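You operate a simulated robot arm through the tools that you are given. There is no shell and no other tool. Be economical: measure what you need, move in short steps, check, and stop when the job is done.

You are at the controls of a simulated robot arm. One attempt, no reset.

Task
Put the grit block on top of the pasta tub.

It is judged by the outcome, as a careful person would: the job done as asked, and still so three seconds after it is handed in. It fails if anything else is knocked over, pushed out of place, dropped, spilled or broken.

Robot
A 7-joint arm with a two-finger parallel gripper on a trunk, on a base that drives. Base frame: it is fixed to the floor where the robot stands at the start and does not move with it; the origin is under the middle of the robot, x ahead of it, y to its left, z up. Lengths are in m, angles in degrees, forces in N, time in s.
With the tool pointing down near the work surface it reaches from about 0.34 to 0.76 m from the robot's upright axis, wherever it stands. Its first joint turns from -115.0 to 115.0 degrees. Places, roughly: pasta tub [3.25, -0.25, 0.75]. Payload 3.91 kg.
Tool frame: the origin (TCP) lies between the finger pads and is the grasp point; the fingertips stand 0.03 m ahead of it; z points along the fingers, y is the line along which they close. The gripper opens to 0.11 m. The fingers are 0.02 m wide and 0.01 m thick; the gripper's body (0.048 by 0.112 m) begins 0.055 m behind the TCP.
Orientation is that of the tool frame in the base frame, as a unit quaternion [x, y, z, w]. With the fingers straight down and closing along the base's y, the tool's x points along the base's -x, its y along +y and its z along -z.

Tools
- The arm moves only by the tool arm_command. Its argument "increments" is a list of rows, each an object (a shift or turn left out is 0, a gripper value left out holds the last) with "offset": the shift along the base's x, y, z in m, a list of three; "dr": the turn, a rotation vector about the base's x, y, z in degrees, a list of three; "hand": the closure, from 0 (fully open) to 1 (shut). In form: [{"offset": [tx, ty, tz], "dr": [rx, ry, rz], "hand": hand}, ...]. A call has 1 to 8 rows; each row shifts and turns the commanded pose from where the row before left it. Each row takes 0.2 s and may step no farther than 0.05 m and 8.6 degrees from the row before; otherwise, or with a gripper value out of range, the whole call is refused. A pose out of reach is approached as far as the arm can. The call stops where the force on the tool passes 40 N (or 10 N more than at its start, if that is more) or the arm is blocked; 0.2 s more then pass. Each finger travels about 0.108 m/s and halts on what it meets, pressing with about 42 N; the grip force reading is that of the motor and also rises with nothing between the fingers. The clock runs only during rows and for 0.2 s after the last one: add rows that do not move to give the fingers time. It gives the time, the measured TCP pose, the force on the tool (base axes), the opening and the grip force at its end, in the units of the frame above (readings bear some noise).
- Cameras (640 x 400 px; columns grow to the right, rows downward): "scene" is now at [0.0167, 0.1294, 1.5104]; the picture's right is [-0.29, -0.96, 0.00], its down [-0.69, 0.20, -0.70] and it looks along [0.67, -0.20, -0.72] (base axes); focal length 278 px, centre (320, 200). "wrist" rides on the gripper at [0.072, 0.017, -0.103] in the tool frame; the picture's right is [-0.23, 0.97, 0.00], its down [-0.76, -0.18, -0.62] and it looks along [-0.61, -0.14, 0.78] (tool axes); focal length 222 px, centre (320, 200). There is no depth. A picture from a camera that has moved, and an enlarged one, comes with that camera's place and axes in the base frame and with its lens.
- snapshot(camera): a new picture of that camera. No time passes.
- lift_body(by): slides the trunk up (or, below 0, down) by that many m; the arm and the scene camera ride with it, the base frame stays. It gives what a move gives, with no picture.
- base_move(legs): drives the robot by 1 to 6 legs, each [ahead, turn to the left] in m and degrees, along the robot's own axes; the way and the turn of a leg run together, so that a leg with both is an arc; at most 1.5 m and 180 degrees a leg. The arm and the cameras ride along, it lands a little off, and it stops where it bumps. It gives what a move gives.
- head_to(pan, tilt): turns the head with the scene camera to pan (to the left, within 155 degrees either way) and tilt (down, from -29 to 69), counted from straight ahead of the robot. It gives what a move gives.
- zoom(camera, box): a new picture of the part [left, top, right, bottom] of that camera's present view, enlarged. No time passes.
- sign_off(): hands the job in; it is judged then, once.

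Go step by step. Nothing tells you exact positions but the pictures and the camera data: compare them with the known pose of the tool, close in by small moves and look again before you grip or let go. The budget is 120 turns and 98 pictures, counting those below and the enlarged ones. Unless the task says otherwise, let go and move clear before handing in, and close with one line.

The tools are called as name(argument=value, ...) on one line, values as JSON. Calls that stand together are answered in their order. arm_command: Moves the arm, as the interface text tells. Its arguments: {"type":"object","properties":{"increments":{"type":"array"}},"required":["increments"]} The other tools are called the same way: lift_body (by) slides the trunk up or down; base_move (legs) drives the base; head_to (pan, tilt) turns the head that bears the scene camera; snapshot (camera) takes a picture; zoom (camera, box) takes an enlarged picture of a part of a camera's view; sign_off () hands the job in.

At the start:

```text
t: 0.0
ee_pos: [0.4263, 0.1647, 1.1112]
tool_rot: [0.0, 1.0, -0.001, 0.0]
force: [-0.3, 0.3, 0.3]
grip_width: 0.1102
grasp_force: 0.0
trunk travel left (down, up): [-0.625, 0.365]
robot x, y, heading: [-0.0036, 0.0003, -0.1]
head pan, tilt: [-16.6, 45.8]
```

scene: 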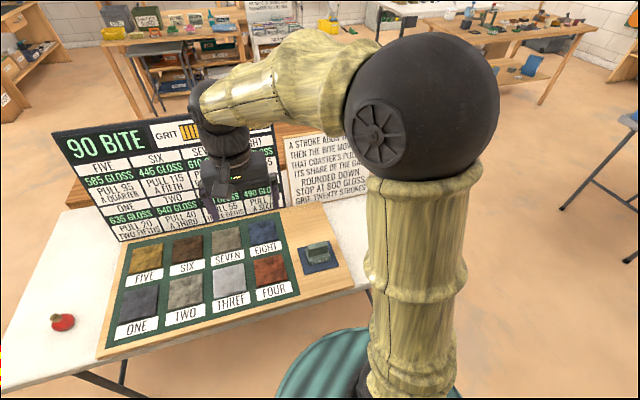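
wrist: 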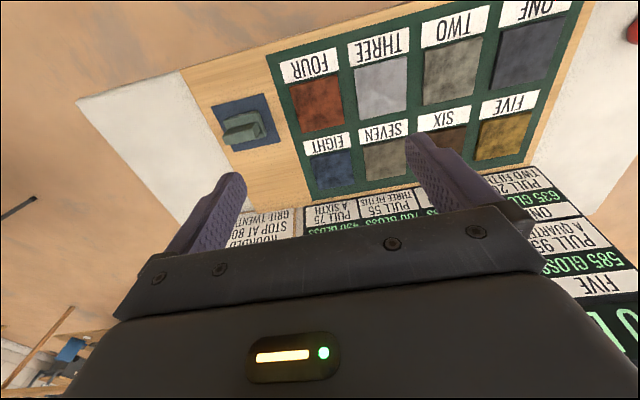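

I see a table with a coaster board and a greenish block on a blue pad, probably the grit block; the pasta tub should be on another table about 3 m ahead. I'll zoom on both.

zoom(camera="scene", box=[270, 210, 370, 290])

zoom(camera="scene", box=[30, 70, 380, 280])

zoom(camera="scene", box=[90, 0, 370, 100])

zoom(camera="wrist", box=[180, 60, 320, 180])

```text
5.00 times, centred on (320, 250) of scene
camera zoom: at [0.0167, 0.1294, 1.5104], right [-0.29, -0.96, 0.0], down [-0.69, 0.2, -0.7], along [0.67, -0.2, -0.72], focal length 1391 px, centre (320, -50)
```

zoom: 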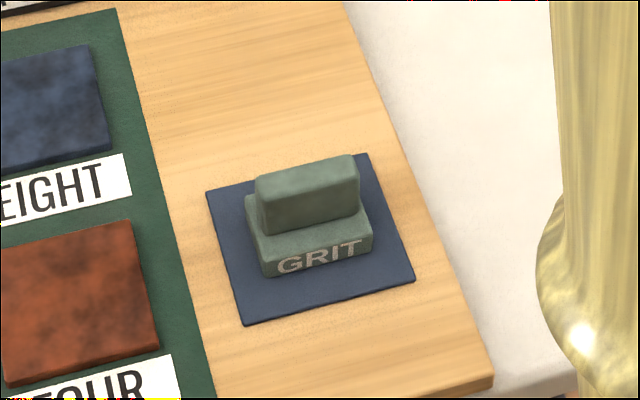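

```text
1.83 times, centred on (205, 175) of scene
camera zoom: at [0.0167, 0.1294, 1.5104], right [-0.29, -0.96, 0.0], down [-0.69, 0.2, -0.7], along [0.67, -0.2, -0.72], focal length 509 px, centre (530, 246)
```

zoom: 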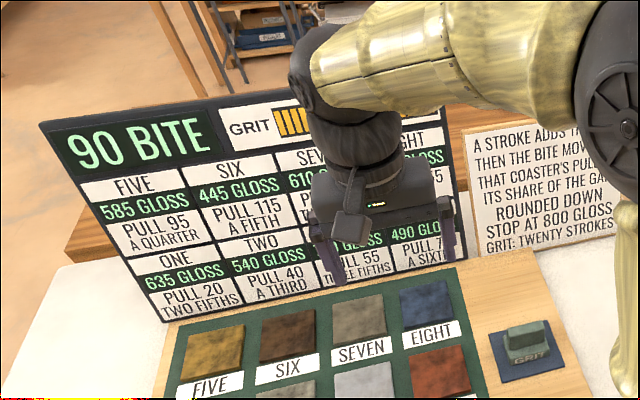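

```text
2.29 times, centred on (230, 50) of scene
camera zoom: at [0.0167, 0.1294, 1.5104], right [-0.29, -0.96, 0.0], down [-0.69, 0.2, -0.7], along [0.67, -0.2, -0.72], focal length 636 px, centre (526, 543)
```

zoom: 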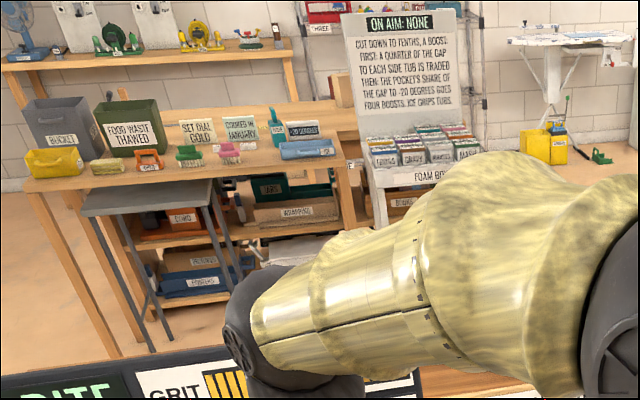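

```text
3.33 times, centred on (250, 120) of wrist
camera zoom: at [0.3536, 0.1809, 1.2151], right [0.23, 0.97, 0.0], down [0.76, -0.18, 0.62], along [0.61, -0.14, -0.78], focal length 740 px, centre (553, 467)
```

zoom: 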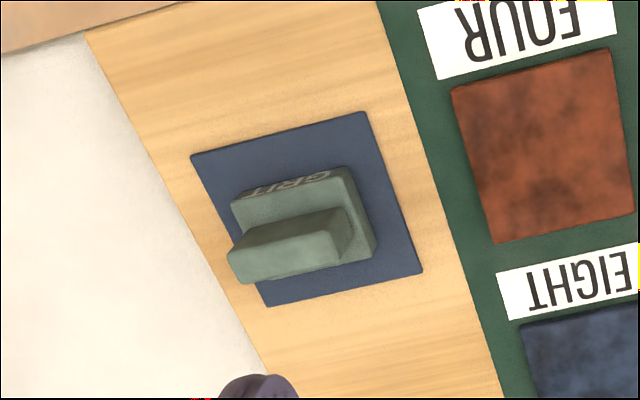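

The grit block is a base with a handle lengthwise along y, centred near (0.487, -0.005), top about z 0.80. I'll move above it and look with the wrist camera.

arm_command(increments=[{"offset": [0.012, -0.034, -0.03]}, {"offset": [0.012, -0.034, -0.03]}, {"offset": [0.012, -0.034, -0.03]}, {"offset": [0.012, -0.034, -0.03]}, {"offset": [0.013, -0.034, -0.03]}, {}, {}])

snapshot(camera="wrist")

snapshot(camera="scene")

```text
t: 1.6
ee_pos: [0.4877, -0.0047, 0.9611]
tool_rot: [-0.001, 1.0, 0.001, 0.0]
force: [-0.6, 0.1, 0.3]
grip_width: 0.11
grasp_force: 0.0
trunk travel left (down, up): [-0.625, 0.365]
robot x, y, heading: [0.0047, -0.0003, -0.1]
head pan, tilt: [-16.6, 45.8]
```

```text
91 pictures are left
camera wrist: at [0.4142, 0.0115, 1.0658], right [0.23, 0.97, 0.0], down [0.76, -0.18, 0.62], along [0.61, -0.14, -0.78], focal length 222 px, centre (320, 200)
```

wrist: 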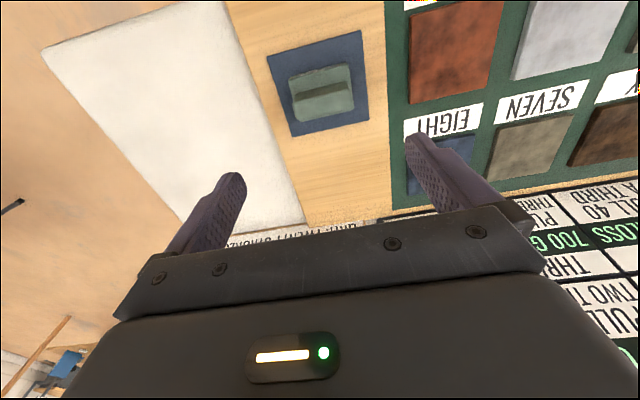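

```text
90 pictures are left
camera scene: at [0.0166, 0.1295, 1.5104], right [-0.29, -0.96, 0.0], down [-0.69, 0.2, -0.7], along [0.67, -0.2, -0.72], focal length 278 px, centre (320, 200)
```

scene: 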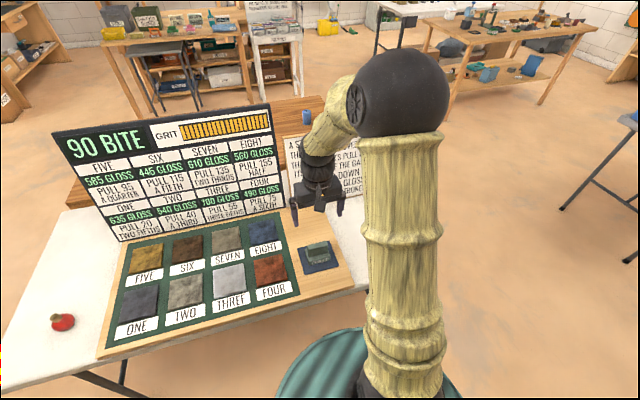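

The gripper is above the block. A zoom will refine the block's centre and height.

zoom(camera="wrist", box=[260, 40, 380, 140])

zoom(camera="scene", box=[270, 130, 370, 290])

```text
4.00 times, centred on (320, 90) of wrist
camera zoom: at [0.4142, 0.0115, 1.0658], right [0.23, 0.97, 0.0], down [0.76, -0.18, 0.62], along [0.61, -0.14, -0.78], focal length 888 px, centre (320, 640)
```

zoom: 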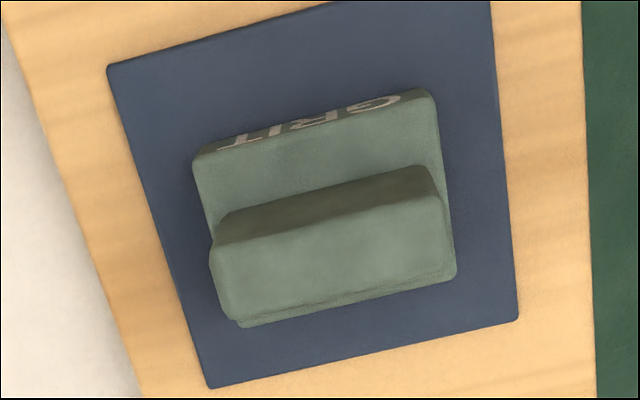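

```text
2.50 times, centred on (320, 210) of scene
camera zoom: at [0.0166, 0.1295, 1.5104], right [-0.29, -0.96, 0.0], down [-0.69, 0.2, -0.7], along [0.67, -0.2, -0.72], focal length 695 px, centre (320, 175)
```

zoom: 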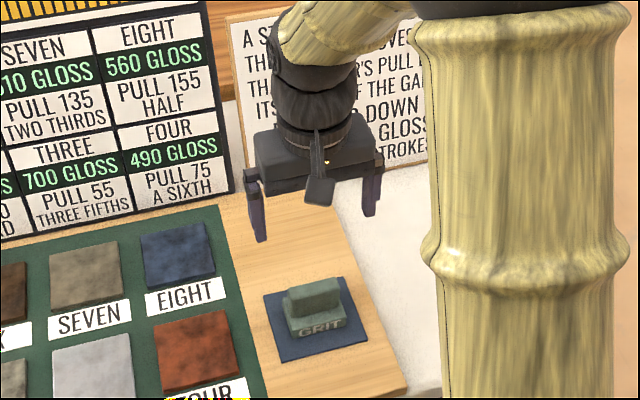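

Block top is at about z 0.803, centre (0.486, -0.003). I descend so the fingers straddle it along y, then look before closing.

arm_command(increments=[{"offset": [0, 0.001, -0.04]}, {"offset": [0, 0, -0.04]}, {"offset": [0, 0, -0.04]}, {"offset": [0, 0, -0.03]}, {}, {}])

snapshot(camera="wrist")

zoom(camera="scene", box=[270, 200, 370, 280])

```text
t: 3.0
ee_pos: [0.4867, -0.0031, 0.8097]
tool_rot: [0.0, 1.0, 0.0, 0.0]
force: [0.6, -0.1, 0.0]
grip_width: 0.1099
grasp_force: 0.1
trunk travel left (down, up): [-0.625, 0.365]
robot x, y, heading: [0.0006, 0.0018, -0.2]
head pan, tilt: [-16.6, 45.8]
```

```text
87 pictures are left
camera wrist: at [0.4145, 0.013, 0.9144], right [0.23, 0.97, 0.0], down [0.76, -0.18, 0.62], along [0.61, -0.14, -0.78], focal length 222 px, centre (320, 200)
```

wrist: 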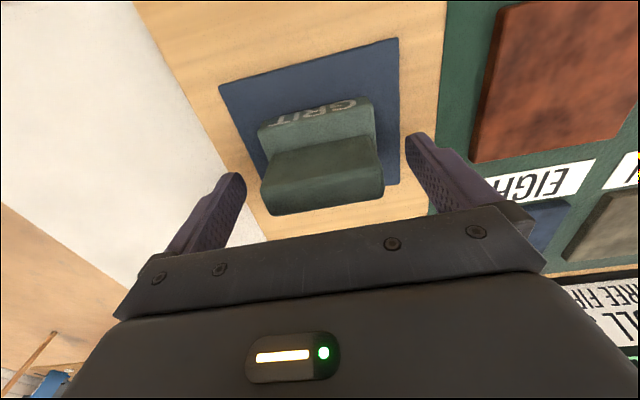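

```text
5.00 times, centred on (320, 240) of scene
camera zoom: at [0.0167, 0.1294, 1.5104], right [-0.29, -0.96, 0.0], down [-0.69, 0.2, -0.7], along [0.67, -0.2, -0.72], focal length 1391 px, centre (320, 0)
```

zoom: 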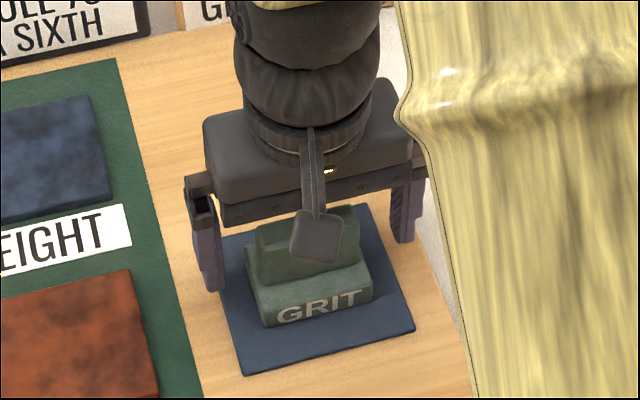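

The fingers straddle the handle evenly. Closing now, then a small lift.

arm_command(increments=[{"offset": [-0.002, 0, -0.003], "hand": 0.3}, {"hand": 0.6}, {"hand": 1}, {"hand": 1}, {"hand": 1}])

arm_command(increments=[{"offset": [0, 0, 0.02]}, {"offset": [0, 0, 0.03]}, {"offset": [0, 0, 0.04]}, {"offset": [0, 0, 0.04]}, {}])

snapshot(camera="wrist")

snapshot(camera="scene")

```text
t: 4.2
ee_pos: [0.4854, -0.0027, 0.8066]
tool_rot: [0.0, 1.0, 0.0, 0.001]
force: [4.3, 3.0, 4.6]
grip_width: 0.0692
grasp_force: 41.4
trunk travel left (down, up): [-0.625, 0.365]
robot x, y, heading: [-0.0015, -0.0004, -0.3]
head pan, tilt: [-16.6, 45.8]
```

```text
t: 5.4
ee_pos: [0.4854, -0.0029, 0.9385]
tool_rot: [0.0, 1.0, 0.0, -0.001]
force: [0.7, -0.2, -1.8]
grip_width: 0.069
grasp_force: 42.4
trunk travel left (down, up): [-0.625, 0.365]
robot x, y, heading: [0.0018, 0.003, -0.1]
head pan, tilt: [-16.6, 45.8]
```

```text
85 pictures are left
camera wrist: at [0.4128, 0.0127, 1.0424], right [0.23, 0.97, 0.0], down [0.76, -0.18, 0.62], along [0.61, -0.14, -0.78], focal length 222 px, centre (320, 200)
```

wrist: 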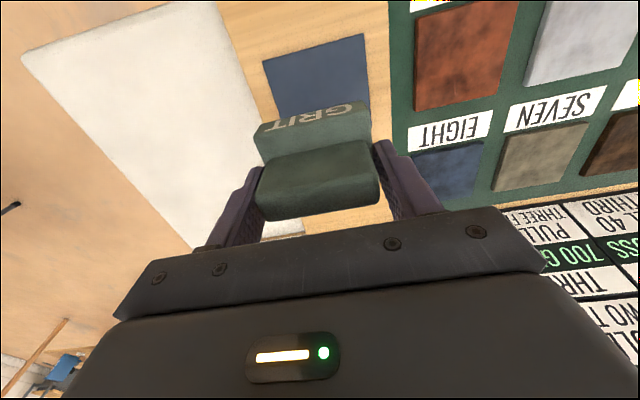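

```text
84 pictures are left
camera scene: at [0.017, 0.1294, 1.5103], right [-0.29, -0.96, 0.0], down [-0.69, 0.2, -0.7], along [0.67, -0.2, -0.72], focal length 278 px, centre (320, 200)
```

scene: 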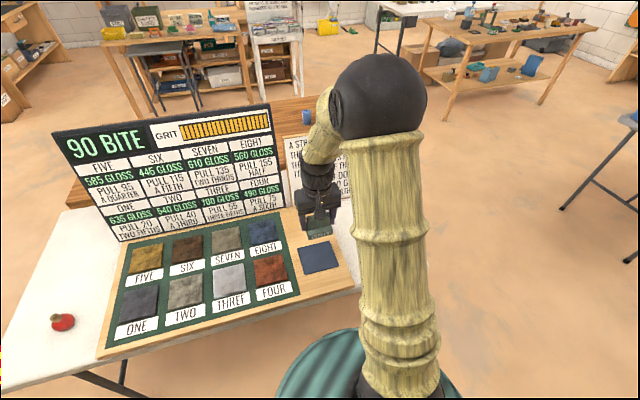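

The block is held. Now I raise it further and look at the tub's area ahead (around pixel (263,23) in the current view).

arm_command(increments=[{"offset": [-0.01, 0, 0.04]}, {"offset": [-0.01, 0, 0.04]}, {"offset": [-0.01, 0, 0.04]}, {"offset": [-0.01, 0, 0.04]}, {"offset": [-0.01, 0, 0.04]}, {}])

head_to(pan=-5, tilt=16)

snapshot(camera="scene")

```text
t: 6.8
ee_pos: [0.4354, -0.0045, 1.1386]
tool_rot: [0.0, 1.0, 0.0, -0.001]
force: [0.1, -0.4, -1.4]
grip_width: 0.0693
grasp_force: 41.7
trunk travel left (down, up): [-0.625, 0.365]
robot x, y, heading: [0.0002, -0.0003, -0.0]
head pan, tilt: [-16.6, 45.8]
```

```text
t: 7.8
ee_pos: [0.4347, -0.004, 1.1358]
tool_rot: [0.0, 1.0, 0.0, 0.0]
force: [-0.1, -0.1, -1.8]
grip_width: 0.0692
grasp_force: 42.1
trunk travel left (down, up): [-0.625, 0.365]
robot x, y, heading: [-0.0002, 0.0015, -0.1]
head pan, tilt: [-5.0, 16.0]
```

```text
83 pictures are left
camera scene: at [0.0327, 0.1443, 1.5566], right [-0.09, -1.0, 0.0], down [-0.28, 0.02, -0.96], along [0.96, -0.08, -0.28], focal length 278 px, centre (320, 200)
```

scene: 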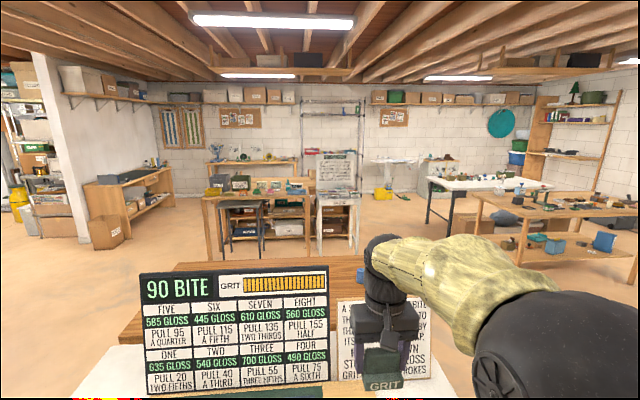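

The tub should be around pixel (329,189), on the white stand. Zooming there.

zoom(camera="scene", box=[290, 145, 380, 201])

zoom(camera="scene", box=[190, 130, 450, 290])

```text
7.11 times, centred on (335, 173) of scene
camera zoom: at [0.0327, 0.1443, 1.5566], right [-0.09, -1.0, 0.0], down [-0.28, 0.02, -0.96], along [0.96, -0.08, -0.28], focal length 1978 px, centre (213, 392)
```

zoom: 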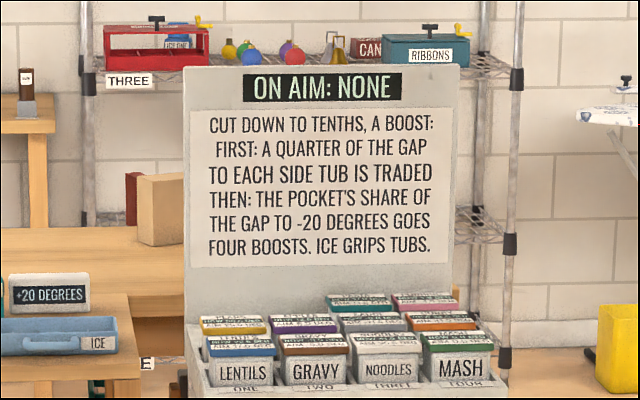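

```text
2.46 times, centred on (320, 210) of scene
camera zoom: at [0.0327, 0.1443, 1.5566], right [-0.09, -1.0, 0.0], down [-0.28, 0.02, -0.96], along [0.96, -0.08, -0.28], focal length 685 px, centre (320, 175)
```

zoom: 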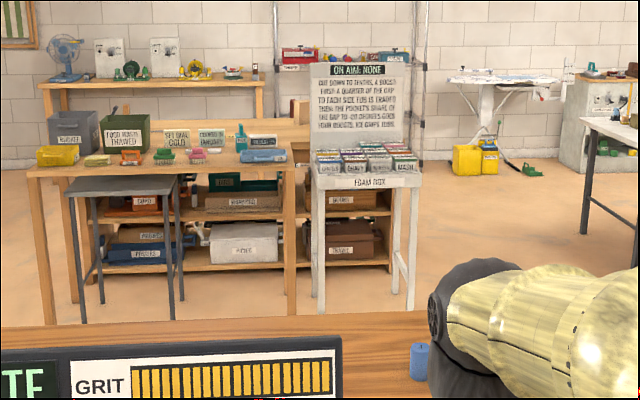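

The pasta tub is among the tubs in the foam box on the white stand. I need a driving route; I look down to the right and left sides first.

head_to(pan=-60, tilt=40)

snapshot(camera="scene")

head_to(pan=50, tilt=40)

snapshot(camera="scene")

```text
t: 9.0
ee_pos: [0.4366, -0.0036, 1.1379]
tool_rot: [0.0, 1.0, 0.0, 0.0]
force: [0.3, 0.3, -1.4]
grip_width: 0.0692
grasp_force: 42.1
trunk travel left (down, up): [-0.625, 0.365]
robot x, y, heading: [-0.0023, -0.0011, -0.2]
head pan, tilt: [-60.0, 40.0]
```

```text
80 pictures are left
camera scene: at [-0.0179, 0.0789, 1.5188], right [-0.87, -0.5, 0.0], down [-0.32, 0.56, -0.77], along [0.38, -0.66, -0.64], focal length 278 px, centre (320, 200)
```

scene: 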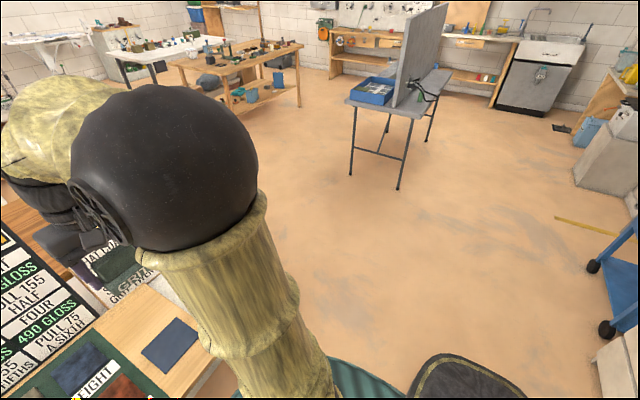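

```text
t: 10.9
ee_pos: [0.4349, -0.0036, 1.1377]
tool_rot: [0.0, 1.0, 0.0, 0.0]
force: [-0.3, -0.5, -1.8]
grip_width: 0.0692
grasp_force: 41.9
trunk travel left (down, up): [-0.625, 0.365]
robot x, y, heading: [0.0017, -0.001, 0.1]
head pan, tilt: [50.0, 40.0]
```

```text
79 pictures are left
camera scene: at [-0.0058, 0.2176, 1.5187], right [0.77, -0.64, 0.0], down [-0.41, -0.49, -0.77], along [0.49, 0.59, -0.64], focal length 278 px, centre (320, 200)
```

scene: 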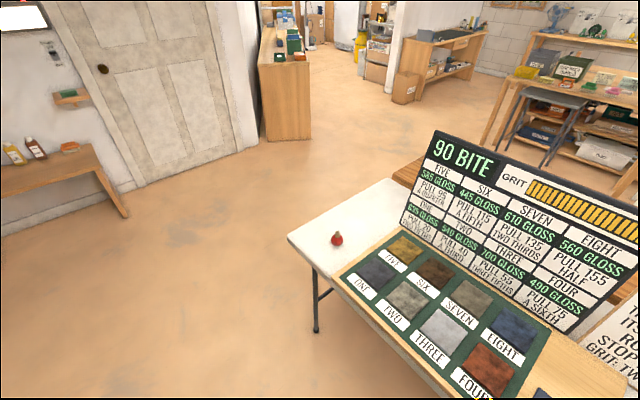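

The right side has open floor between the benches (y about -0.6 to -1.8). There's a dark object near my right rear; I look at it and behind before driving.

head_to(pan=-105, tilt=50)

snapshot(camera="scene")

head_to(pan=-150, tilt=45)

snapshot(camera="scene")

```text
t: 13.3
ee_pos: [0.4362, -0.0033, 1.1376]
tool_rot: [0.0, 1.0, 0.001, 0.0]
force: [-0.1, 0.0, -2.3]
grip_width: 0.0694
grasp_force: 42.2
trunk travel left (down, up): [-0.625, 0.365]
robot x, y, heading: [-0.0025, 0.0038, -0.0]
head pan, tilt: [-105.0, 50.0]
```

```text
78 pictures are left
camera scene: at [-0.0804, 0.0781, 1.5046], right [-0.97, 0.26, 0.0], down [0.2, 0.74, -0.64], along [-0.17, -0.62, -0.77], focal length 278 px, centre (320, 200)
```

scene: 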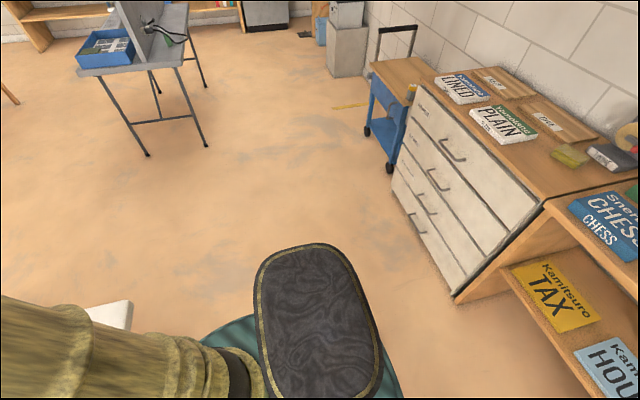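

```text
t: 14.4
ee_pos: [0.4344, -0.0029, 1.1368]
tool_rot: [-0.001, 1.0, 0.0, 0.0]
force: [-0.1, -0.7, -1.8]
grip_width: 0.0692
grasp_force: 41.9
trunk travel left (down, up): [-0.625, 0.365]
robot x, y, heading: [0.0, 0.0003, 0.0]
head pan, tilt: [-150.0, 45.0]
```

```text
77 pictures are left
camera scene: at [-0.1309, 0.1117, 1.5115], right [-0.5, 0.87, 0.0], down [0.61, 0.35, -0.71], along [-0.61, -0.35, -0.71], focal length 278 px, centre (320, 200)
```

scene: 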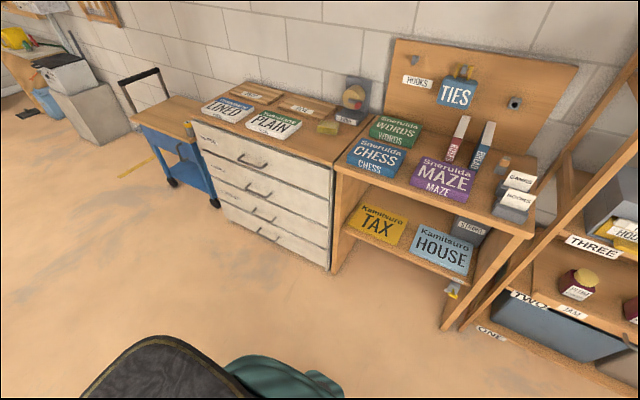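

The dark thing is part of my own body, and there's room behind. I back off, turn right, drive to y ≈ -1.1 and turn to face forward again.

head_to(pan=0, tilt=30)

base_move(legs=[[-0.2, 0], [0, -90], [1.1, 0], [0, 90]])

snapshot(camera="scene")

```text
t: 16.7
ee_pos: [0.4355, -0.0028, 1.1377]
tool_rot: [0.0, 1.0, -0.001, -0.001]
force: [-0.2, 0.0, -2.7]
grip_width: 0.0693
grasp_force: 42.3
trunk travel left (down, up): [-0.625, 0.365]
robot x, y, heading: [-0.0007, -0.0, 0.2]
head pan, tilt: [0.0, 30.0]
```

```text
t: 31.2
ee_pos: [0.2468, -1.0982, 1.1378]
tool_rot: [-0.005, 1.0, 0.0, 0.001]
force: [-1.0, -0.8, -1.4]
grip_width: 0.069
grasp_force: 42.1
trunk travel left (down, up): [-0.625, 0.365]
robot x, y, heading: [-0.189, -1.0989, 0.6]
head pan, tilt: [0.0, 30.0]
```

```text
76 pictures are left
camera scene: at [-0.16, -0.9451, 1.5341], right [0.01, -1.0, 0.0], down [-0.5, 0.0, -0.87], along [0.87, 0.01, -0.5], focal length 278 px, centre (320, 200)
```

scene: 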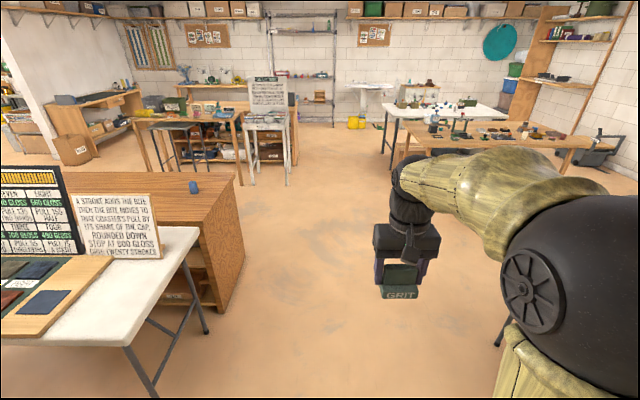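

The way ahead is clear. Driving forward along y ≈ -1.1 to x ≈ 2.2.

base_move(legs=[[1.5, 0], [0.9, 0]])

head_to(pan=40, tilt=30)

snapshot(camera="scene")

```text
t: 43.0
ee_pos: [2.6708, -1.0538, 1.1374]
tool_rot: [-0.01, 1.0, -0.001, -0.001]
force: [-0.1, 0.6, -1.4]
grip_width: 0.0692
grasp_force: 41.8
trunk travel left (down, up): [-0.625, 0.365]
robot x, y, heading: [2.2338, -1.0591, 1.3]
head pan, tilt: [0.0, 30.0]
```

```text
t: 44.1
ee_pos: [2.6697, -1.0532, 1.1374]
tool_rot: [-0.01, 1.0, 0.001, 0.0]
force: [-0.4, -0.1, -1.9]
grip_width: 0.0695
grasp_force: 41.9
trunk travel left (down, up): [-0.625, 0.365]
robot x, y, heading: [2.2344, -1.0573, 1.2]
head pan, tilt: [40.0, 30.0]
```

```text
75 pictures are left
camera scene: at [2.2402, -0.8488, 1.5341], right [0.66, -0.75, 0.0], down [-0.38, -0.33, -0.87], along [0.65, 0.57, -0.5], focal length 278 px, centre (320, 200)
```

scene: 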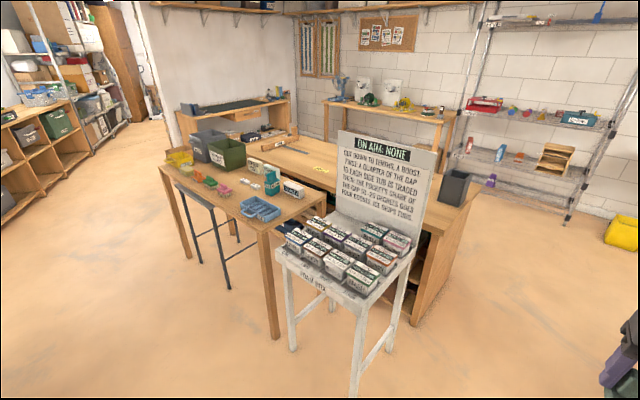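

zoom(camera="scene", box=[265, 205, 425, 305])

zoom(camera="scene", box=[325, 215, 415, 271])

```text
4.00 times, centred on (345, 255) of scene
camera zoom: at [2.2402, -0.8488, 1.5341], right [0.66, -0.75, 0.0], down [-0.38, -0.33, -0.87], along [0.65, 0.57, -0.5], focal length 1113 px, centre (220, -20)
```

zoom: 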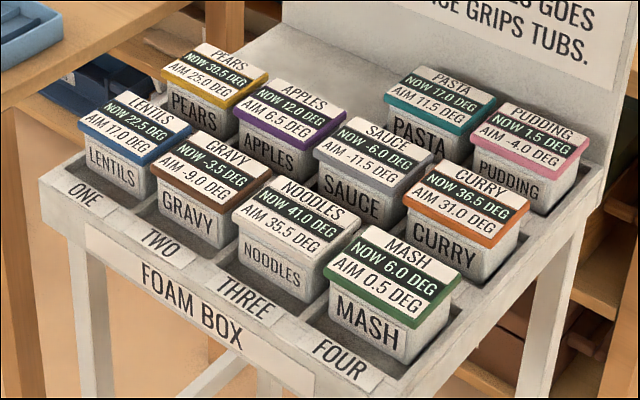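

```text
7.11 times, centred on (370, 243) of scene
camera zoom: at [2.2402, -0.8488, 1.5341], right [0.66, -0.75, 0.0], down [-0.38, -0.33, -0.87], along [0.65, 0.57, -0.5], focal length 1978 px, centre (-36, -106)
```

zoom: 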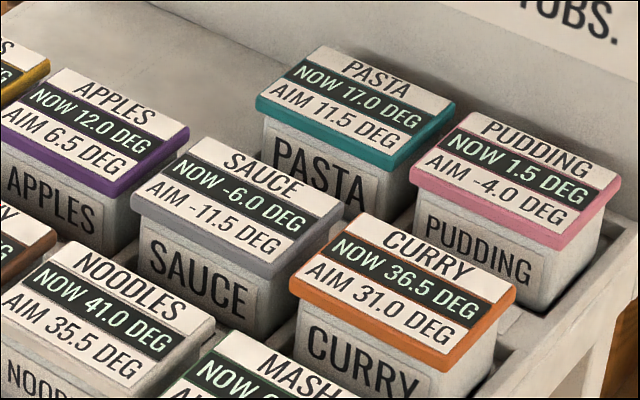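

The pasta tub is the teal-lidded one, back row, third column. I'll approach from the stand's right side, driving to x ≈ 3.23 and turning to face +y.

base_move(legs=[[1.0, 0], [0, 88.7]])

head_to(pan=0, tilt=45)

snapshot(camera="scene")

snapshot(camera="wrist")

```text
t: 53.1
ee_pos: [3.247, -0.6034, 1.1379]
tool_rot: [-0.707, 0.707, 0.0, 0.0]
force: [0.3, -0.5, -1.6]
grip_width: 0.0693
grasp_force: 42.1
trunk travel left (down, up): [-0.625, 0.365]
robot x, y, heading: [3.2401, -1.039, 89.8]
head pan, tilt: [40.0, 30.0]
```

```text
t: 54.2
ee_pos: [3.2475, -0.6033, 1.1381]
tool_rot: [-0.707, 0.707, 0.0, 0.0]
force: [0.9, -0.7, -1.8]
grip_width: 0.0692
grasp_force: 41.7
trunk travel left (down, up): [-0.625, 0.365]
robot x, y, heading: [3.2437, -1.0389, 90.1]
head pan, tilt: [0.0, 45.0]
```

```text
72 pictures are left
camera scene: at [3.0896, -1.0173, 1.5115], right [1.0, 0.0, 0.0], down [0.0, -0.71, -0.71], along [0.0, 0.71, -0.71], focal length 278 px, centre (320, 200)
```

scene: 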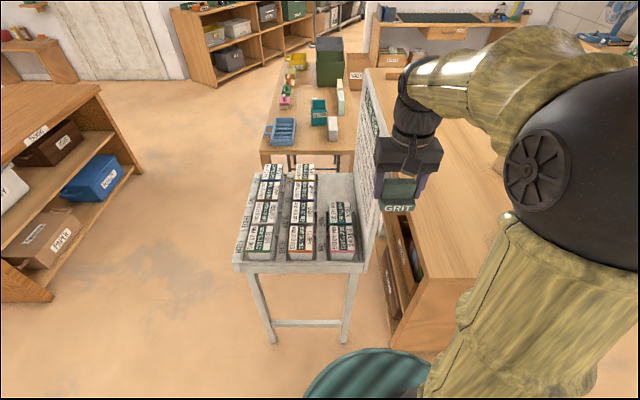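

```text
71 pictures are left
camera wrist: at [3.23, -0.6764, 1.242], right [-0.97, 0.23, 0.0], down [0.18, 0.76, 0.62], along [0.14, 0.61, -0.78], focal length 222 px, centre (320, 200)
```

wrist: 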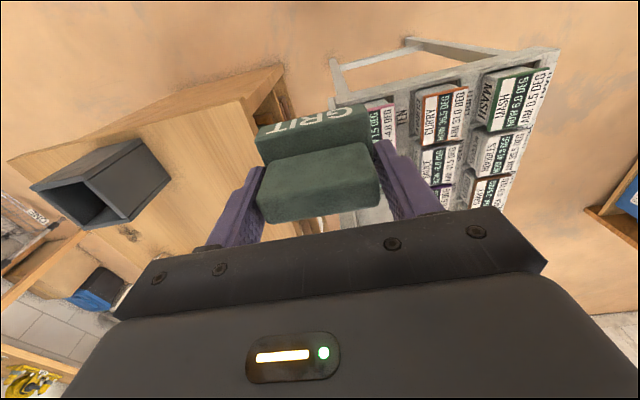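

Triangulating puts the pasta lid near (3.16, -0.37, 0.80), with the sign board just behind it at larger x. Zooming for precision.

zoom(camera="scene", box=[280, 170, 400, 270])

zoom(camera="scene", box=[230, 60, 470, 270])

```text
4.00 times, centred on (340, 220) of scene
camera zoom: at [3.0896, -1.0173, 1.5115], right [1.0, 0.0, 0.0], down [0.0, -0.71, -0.71], along [0.0, 0.71, -0.71], focal length 1113 px, centre (240, 120)
```

zoom: 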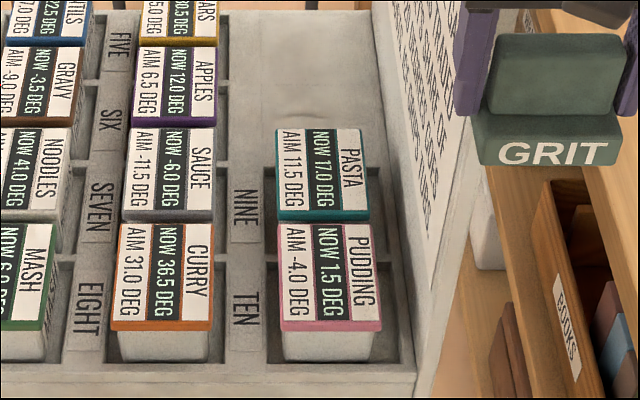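

```text
1.90 times, centred on (350, 165) of scene
camera zoom: at [3.0896, -1.0173, 1.5115], right [1.0, 0.0, 0.0], down [0.0, -0.71, -0.71], along [0.0, 0.71, -0.71], focal length 530 px, centre (263, 267)
```

zoom: 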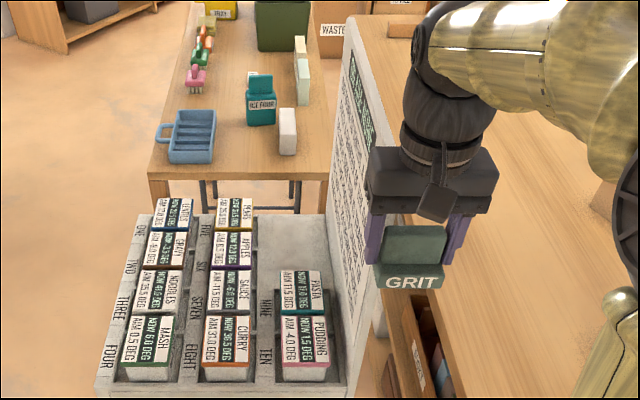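

The pasta lid is at about (3.158, -0.372, 0.806), roughly 0.078 × 0.093, with the leaning sign at x ≈ 3.24 behind. To keep the elbow away from the sign I'll re-park diagonally at about (2.80, -0.93), heading ~57°.

base_move(legs=[[0, -104], [-0.453, 0], [0, 70.6]])

snapshot(camera="scene")

```text
t: 64.3
ee_pos: [3.0512, -0.5703, 1.1369]
tool_rot: [-0.471, 0.882, -0.001, 0.0]
force: [0.8, 0.2, -2.1]
grip_width: 0.0693
grasp_force: 41.7
trunk travel left (down, up): [-0.625, 0.365]
robot x, y, heading: [2.8058, -0.9315, 56.2]
head pan, tilt: [0.0, 45.0]
```

```text
68 pictures are left
camera scene: at [2.6899, -0.8281, 1.5115], right [0.83, -0.55, 0.0], down [-0.39, -0.59, -0.71], along [0.39, 0.59, -0.71], focal length 278 px, centre (320, 200)
```

scene: 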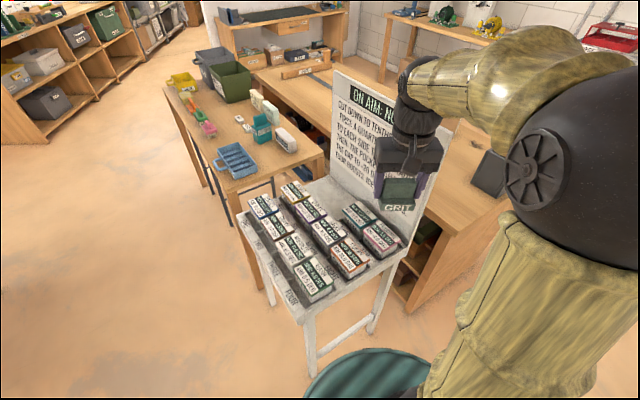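

Parked well. Now I turn the tool back by -56.2° about z so the fingers close along y, then check.

arm_command(increments=[{"dr": [0, 0, -8.03]}, {"dr": [0, 0, -8.03]}, {"dr": [0, 0, -8.03]}, {"dr": [0, 0, -8.03]}, {"dr": [0, 0, -8.03]}, {"dr": [0, 0, -8.03]}, {"dr": [0, 0, -8.03]}, {}])

zoom(camera="scene", box=[320, 190, 420, 270])

snapshot(camera="wrist")

```text
t: 66.1
ee_pos: [3.0515, -0.5707, 1.1374]
tool_rot: [0.002, 1.0, 0.0, 0.0]
force: [-1.1, -0.3, -1.4]
grip_width: 0.0692
grasp_force: 41.8
trunk travel left (down, up): [-0.625, 0.365]
robot x, y, heading: [2.8044, -0.929, 56.7]
head pan, tilt: [0.0, 45.0]
```

```text
5.00 times, centred on (370, 230) of scene
camera zoom: at [2.69, -0.8281, 1.5115], right [0.83, -0.55, 0.0], down [-0.39, -0.59, -0.71], along [0.39, 0.59, -0.71], focal length 1391 px, centre (70, 50)
```

zoom: 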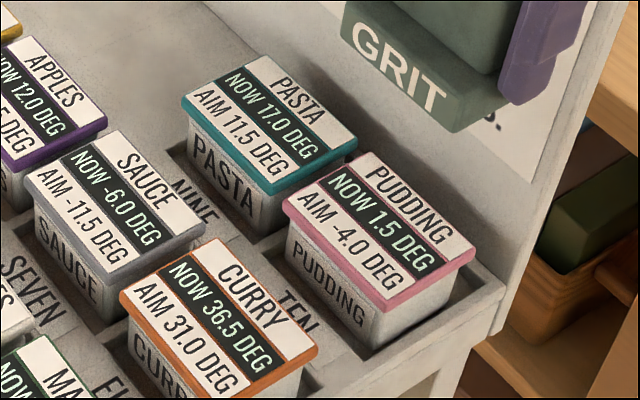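

```text
66 pictures are left
camera wrist: at [2.9783, -0.5541, 1.2419], right [0.23, 0.97, 0.0], down [0.76, -0.18, 0.62], along [0.61, -0.14, -0.78], focal length 222 px, centre (320, 200)
```

wrist: 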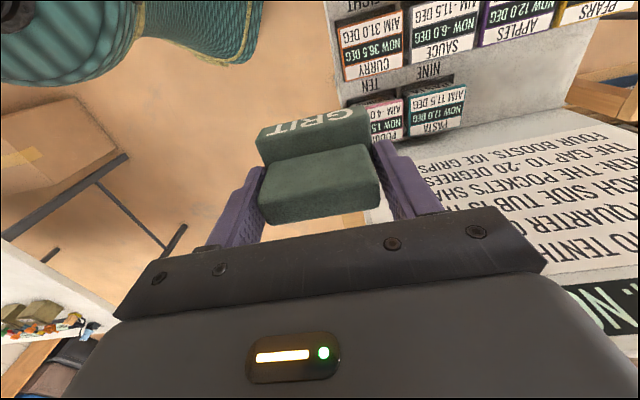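

The lid centre from this view agrees: (3.154, -0.372). I move over it at height first, then check.

arm_command(increments=[{"offset": [0.019, 0.0332, 0]}, {"offset": [0.019, 0.0332, 0]}, {"offset": [0.019, 0.0332, 0]}, {"offset": [0.019, 0.0332, -0.02]}, {"offset": [0.019, 0.0332, -0.03]}, {"offset": [0.0175, 0.0327, -0.03]}, {}])

snapshot(camera="scene")

snapshot(camera="wrist")

```text
t: 67.7
ee_pos: [3.1628, -0.372, 1.0572]
tool_rot: [0.002, 1.0, 0.0, 0.0]
force: [-0.7, 0.6, -1.3]
grip_width: 0.0693
grasp_force: 42.2
trunk travel left (down, up): [-0.625, 0.365]
robot x, y, heading: [2.8054, -0.9282, 56.3]
head pan, tilt: [0.0, 45.0]
```

```text
65 pictures are left
camera scene: at [2.6899, -0.8282, 1.5115], right [0.83, -0.55, 0.0], down [-0.39, -0.59, -0.71], along [0.39, 0.59, -0.71], focal length 278 px, centre (320, 200)
```

scene: 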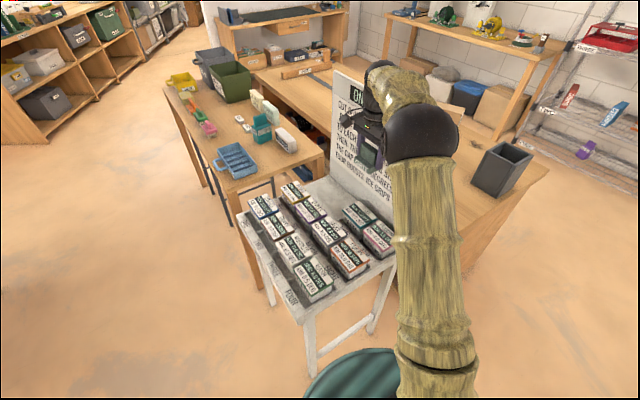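

```text
64 pictures are left
camera wrist: at [3.0902, -0.3556, 1.162], right [0.23, 0.97, 0.0], down [0.76, -0.18, 0.62], along [0.61, -0.14, -0.78], focal length 222 px, centre (320, 200)
```

wrist: 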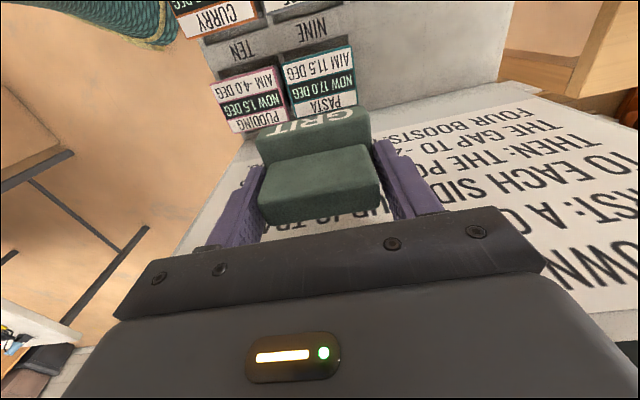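

The block is above the tub; I check the forearm/elbow clearance to the sign before descending.

zoom(camera="scene", box=[310, 50, 470, 250])

zoom(camera="wrist", box=[200, 30, 400, 230])

```text
2.00 times, centred on (390, 150) of scene
camera zoom: at [2.6899, -0.8282, 1.5115], right [0.83, -0.55, 0.0], down [-0.39, -0.59, -0.71], along [0.39, 0.59, -0.71], focal length 556 px, centre (180, 300)
```

zoom: 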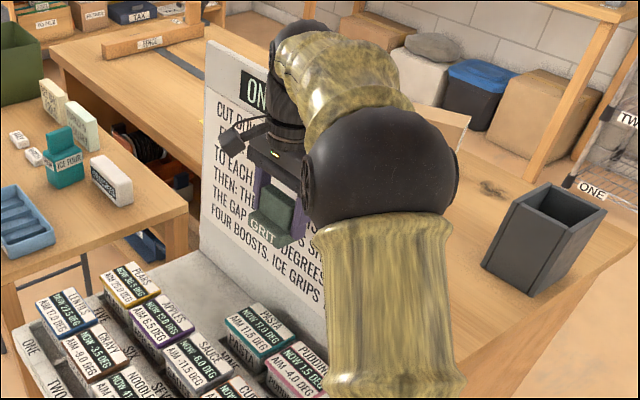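

```text
2.00 times, centred on (300, 130) of wrist
camera zoom: at [3.0902, -0.3556, 1.162], right [0.23, 0.97, 0.0], down [0.76, -0.18, 0.62], along [0.61, -0.14, -0.78], focal length 444 px, centre (360, 340)
```

zoom: 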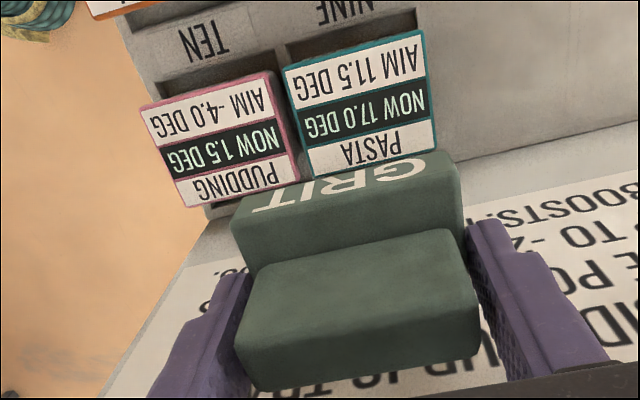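

There is some clearance, but the elbow could swing toward the sign if the arm itself descends, so I'll lower with the trunk instead, in stages.

lift_body(by=-0.09)

zoom(camera="scene", box=[310, 50, 470, 250])

```text
t: 69.0
ee_pos: [3.1622, -0.372, 0.9675]
tool_rot: [0.0, 1.0, 0.0, -0.001]
force: [0.2, -0.1, -1.2]
grip_width: 0.0696
grasp_force: 41.7
trunk travel left (down, up): [-0.535, 0.455]
robot x, y, heading: [2.8051, -0.928, 56.4]
head pan, tilt: [0.0, 45.0]
```

```text
2.00 times, centred on (390, 150) of scene
camera zoom: at [2.69, -0.8281, 1.4215], right [0.83, -0.55, 0.0], down [-0.39, -0.59, -0.71], along [0.39, 0.59, -0.71], focal length 556 px, centre (180, 300)
```

zoom: 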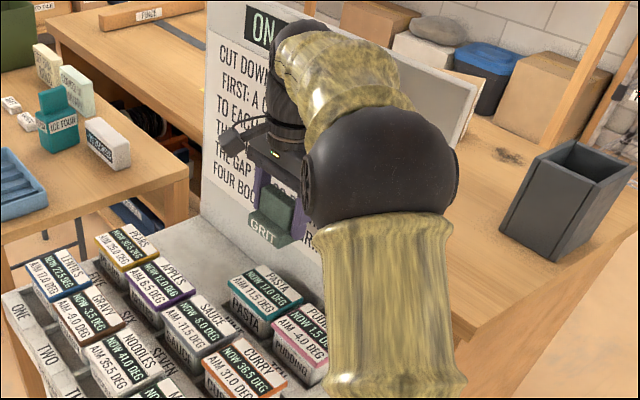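

The forearm stays in front of the sign. Continue lowering.

lift_body(by=-0.07)

zoom(camera="scene", box=[310, 50, 470, 250])

snapshot(camera="wrist")

```text
t: 70.0
ee_pos: [3.1631, -0.3716, 0.8974]
tool_rot: [0.001, 1.0, 0.0, 0.0]
force: [-0.9, -0.3, -1.4]
grip_width: 0.0695
grasp_force: 42.1
trunk travel left (down, up): [-0.465, 0.525]
robot x, y, heading: [2.8047, -0.9303, 56.4]
head pan, tilt: [0.0, 45.0]
```

```text
2.00 times, centred on (390, 150) of scene
camera zoom: at [2.69, -0.8281, 1.3515], right [0.83, -0.55, 0.0], down [-0.39, -0.59, -0.71], along [0.39, 0.59, -0.71], focal length 556 px, centre (180, 300)
```

zoom: 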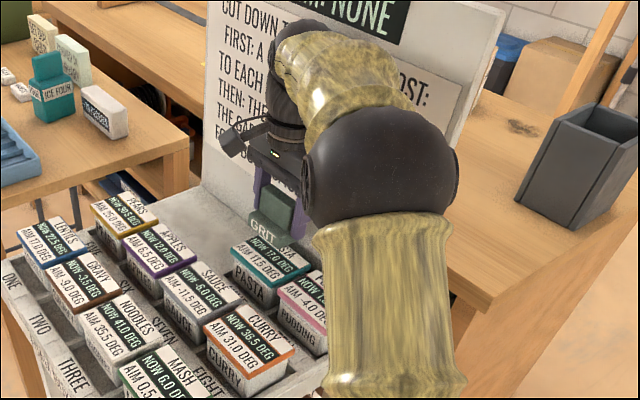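

```text
59 pictures are left
camera wrist: at [3.0902, -0.3558, 1.0019], right [0.23, 0.97, 0.0], down [0.76, -0.18, 0.62], along [0.61, -0.14, -0.78], focal length 222 px, centre (320, 200)
```

wrist: 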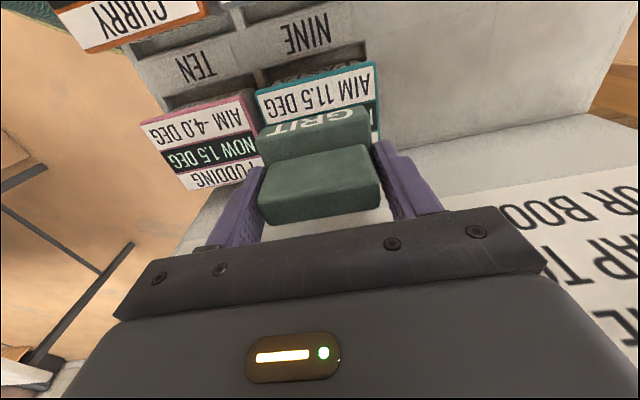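

The block is well aligned over the pasta lid. I descend slowly in small steps until near contact.

arm_command(increments=[{"offset": [0.003, 0.002, -0.012]}, {"offset": [0, 0, -0.012]}, {"offset": [0, 0, -0.008]}, {}])

snapshot(camera="wrist")

zoom(camera="scene", box=[400, 130, 500, 210])

zoom(camera="scene", box=[410, 140, 480, 200])

```text
t: 71.0
ee_pos: [3.1654, -0.3698, 0.8656]
tool_rot: [0.001, 1.0, 0.0, 0.0]
force: [0.4, -1.0, -2.3]
grip_width: 0.0693
grasp_force: 41.8
trunk travel left (down, up): [-0.465, 0.525]
robot x, y, heading: [2.8054, -0.9331, 56.2]
head pan, tilt: [0.0, 45.0]
```

```text
58 pictures are left
camera wrist: at [3.0931, -0.3538, 0.9697], right [0.23, 0.97, 0.0], down [0.76, -0.18, 0.62], along [0.61, -0.14, -0.78], focal length 222 px, centre (320, 200)
```

wrist: 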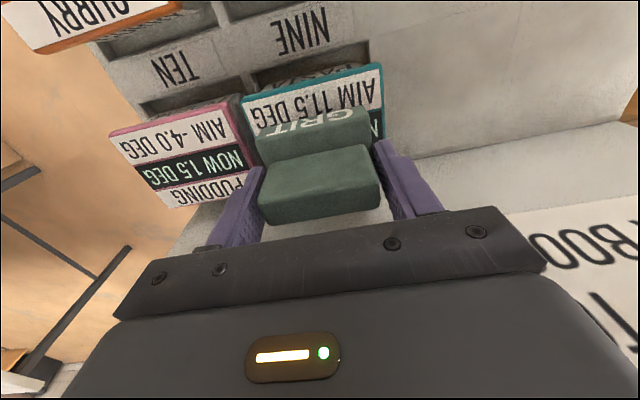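

```text
5.00 times, centred on (450, 170) of scene
camera zoom: at [2.69, -0.8279, 1.3515], right [0.83, -0.55, 0.0], down [-0.39, -0.59, -0.71], along [0.39, 0.59, -0.71], focal length 1391 px, centre (-330, 350)
```

zoom: 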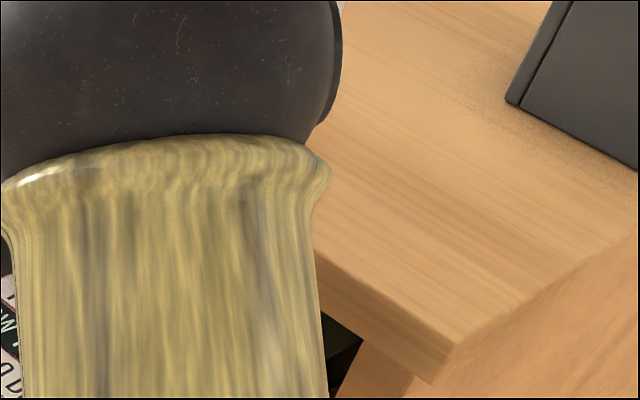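

```text
6.67 times, centred on (445, 170) of scene
camera zoom: at [2.69, -0.8279, 1.3515], right [0.83, -0.55, 0.0], down [-0.39, -0.59, -0.71], along [0.39, 0.59, -0.71], focal length 1854 px, centre (-513, 400)
```

zoom: 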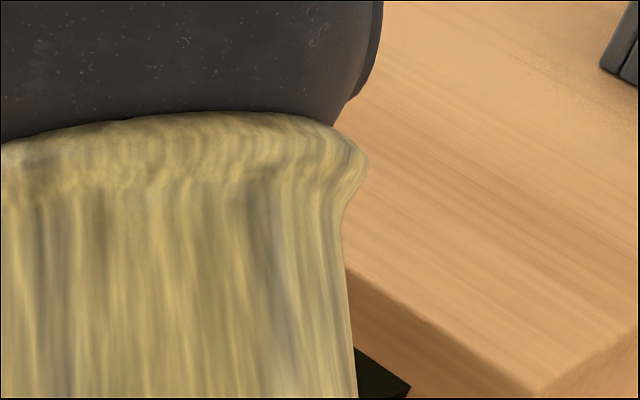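

Those zooms were off the target; I zoom at the block itself.

zoom(camera="scene", box=[330, 145, 400, 205])

zoom(camera="wrist", box=[220, 50, 420, 170])

```text
6.67 times, centred on (365, 175) of scene
camera zoom: at [2.69, -0.8279, 1.3515], right [0.83, -0.55, 0.0], down [-0.39, -0.59, -0.71], along [0.39, 0.59, -0.71], focal length 1854 px, centre (20, 367)
```

zoom: 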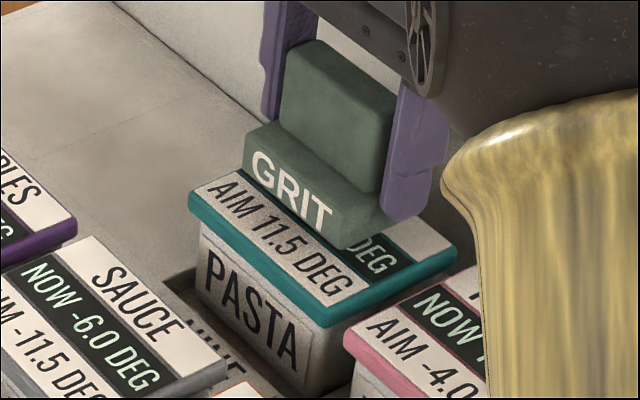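

```text
3.20 times, centred on (320, 110) of wrist
camera zoom: at [3.0931, -0.3538, 0.9697], right [0.23, 0.97, 0.0], down [0.76, -0.18, 0.62], along [0.61, -0.14, -0.78], focal length 711 px, centre (320, 488)
```

zoom: 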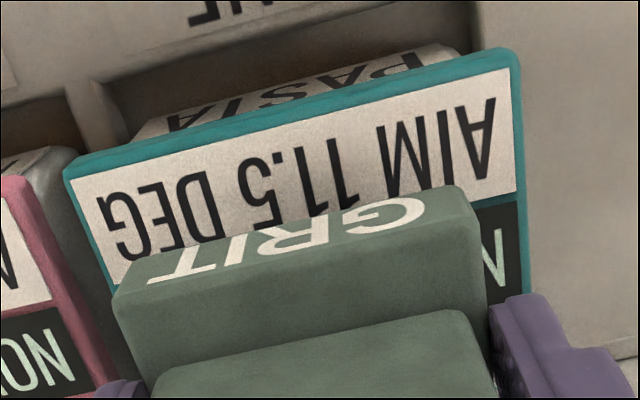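

About 15–20 mm remain and alignment is good. Lowering in small steps until contact.

arm_command(increments=[{"offset": [0, 0, -0.005]}, {"offset": [0, 0, -0.004]}, {"offset": [0, 0, -0.003]}, {}])

zoom(camera="scene", box=[330, 145, 400, 205])

```text
t: 72.0
ee_pos: [3.1653, -0.3712, 0.8522]
tool_rot: [0.001, 1.0, -0.001, 0.0]
force: [-0.7, 0.0, -1.2]
grip_width: 0.0692
grasp_force: 42.3
trunk travel left (down, up): [-0.465, 0.525]
robot x, y, heading: [2.8111, -0.9305, 56.3]
head pan, tilt: [0.0, 45.0]
```

```text
6.67 times, centred on (365, 175) of scene
camera zoom: at [2.69, -0.828, 1.3515], right [0.83, -0.55, 0.0], down [-0.39, -0.59, -0.71], along [0.39, 0.59, -0.71], focal length 1854 px, centre (20, 367)
```

zoom: 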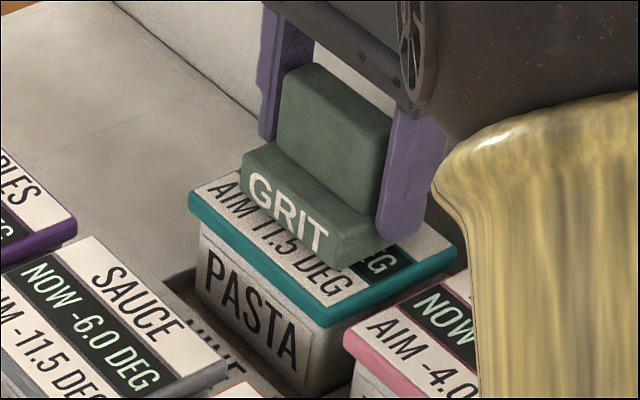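

Still not in contact; continuing by millimetres.

arm_command(increments=[{"offset": [0, 0, -0.002]}, {"offset": [0, 0, -0.002]}, {}])

```text
t: 72.8
ee_pos: [3.1658, -0.3696, 0.8492]
tool_rot: [0.001, 1.0, 0.0, 0.0]
force: [0.5, 0.4, 1.6]
grip_width: 0.0695
grasp_force: 42.0
trunk travel left (down, up): [-0.465, 0.525]
robot x, y, heading: [2.808, -0.9285, 56.1]
head pan, tilt: [0.0, 45.0]
```

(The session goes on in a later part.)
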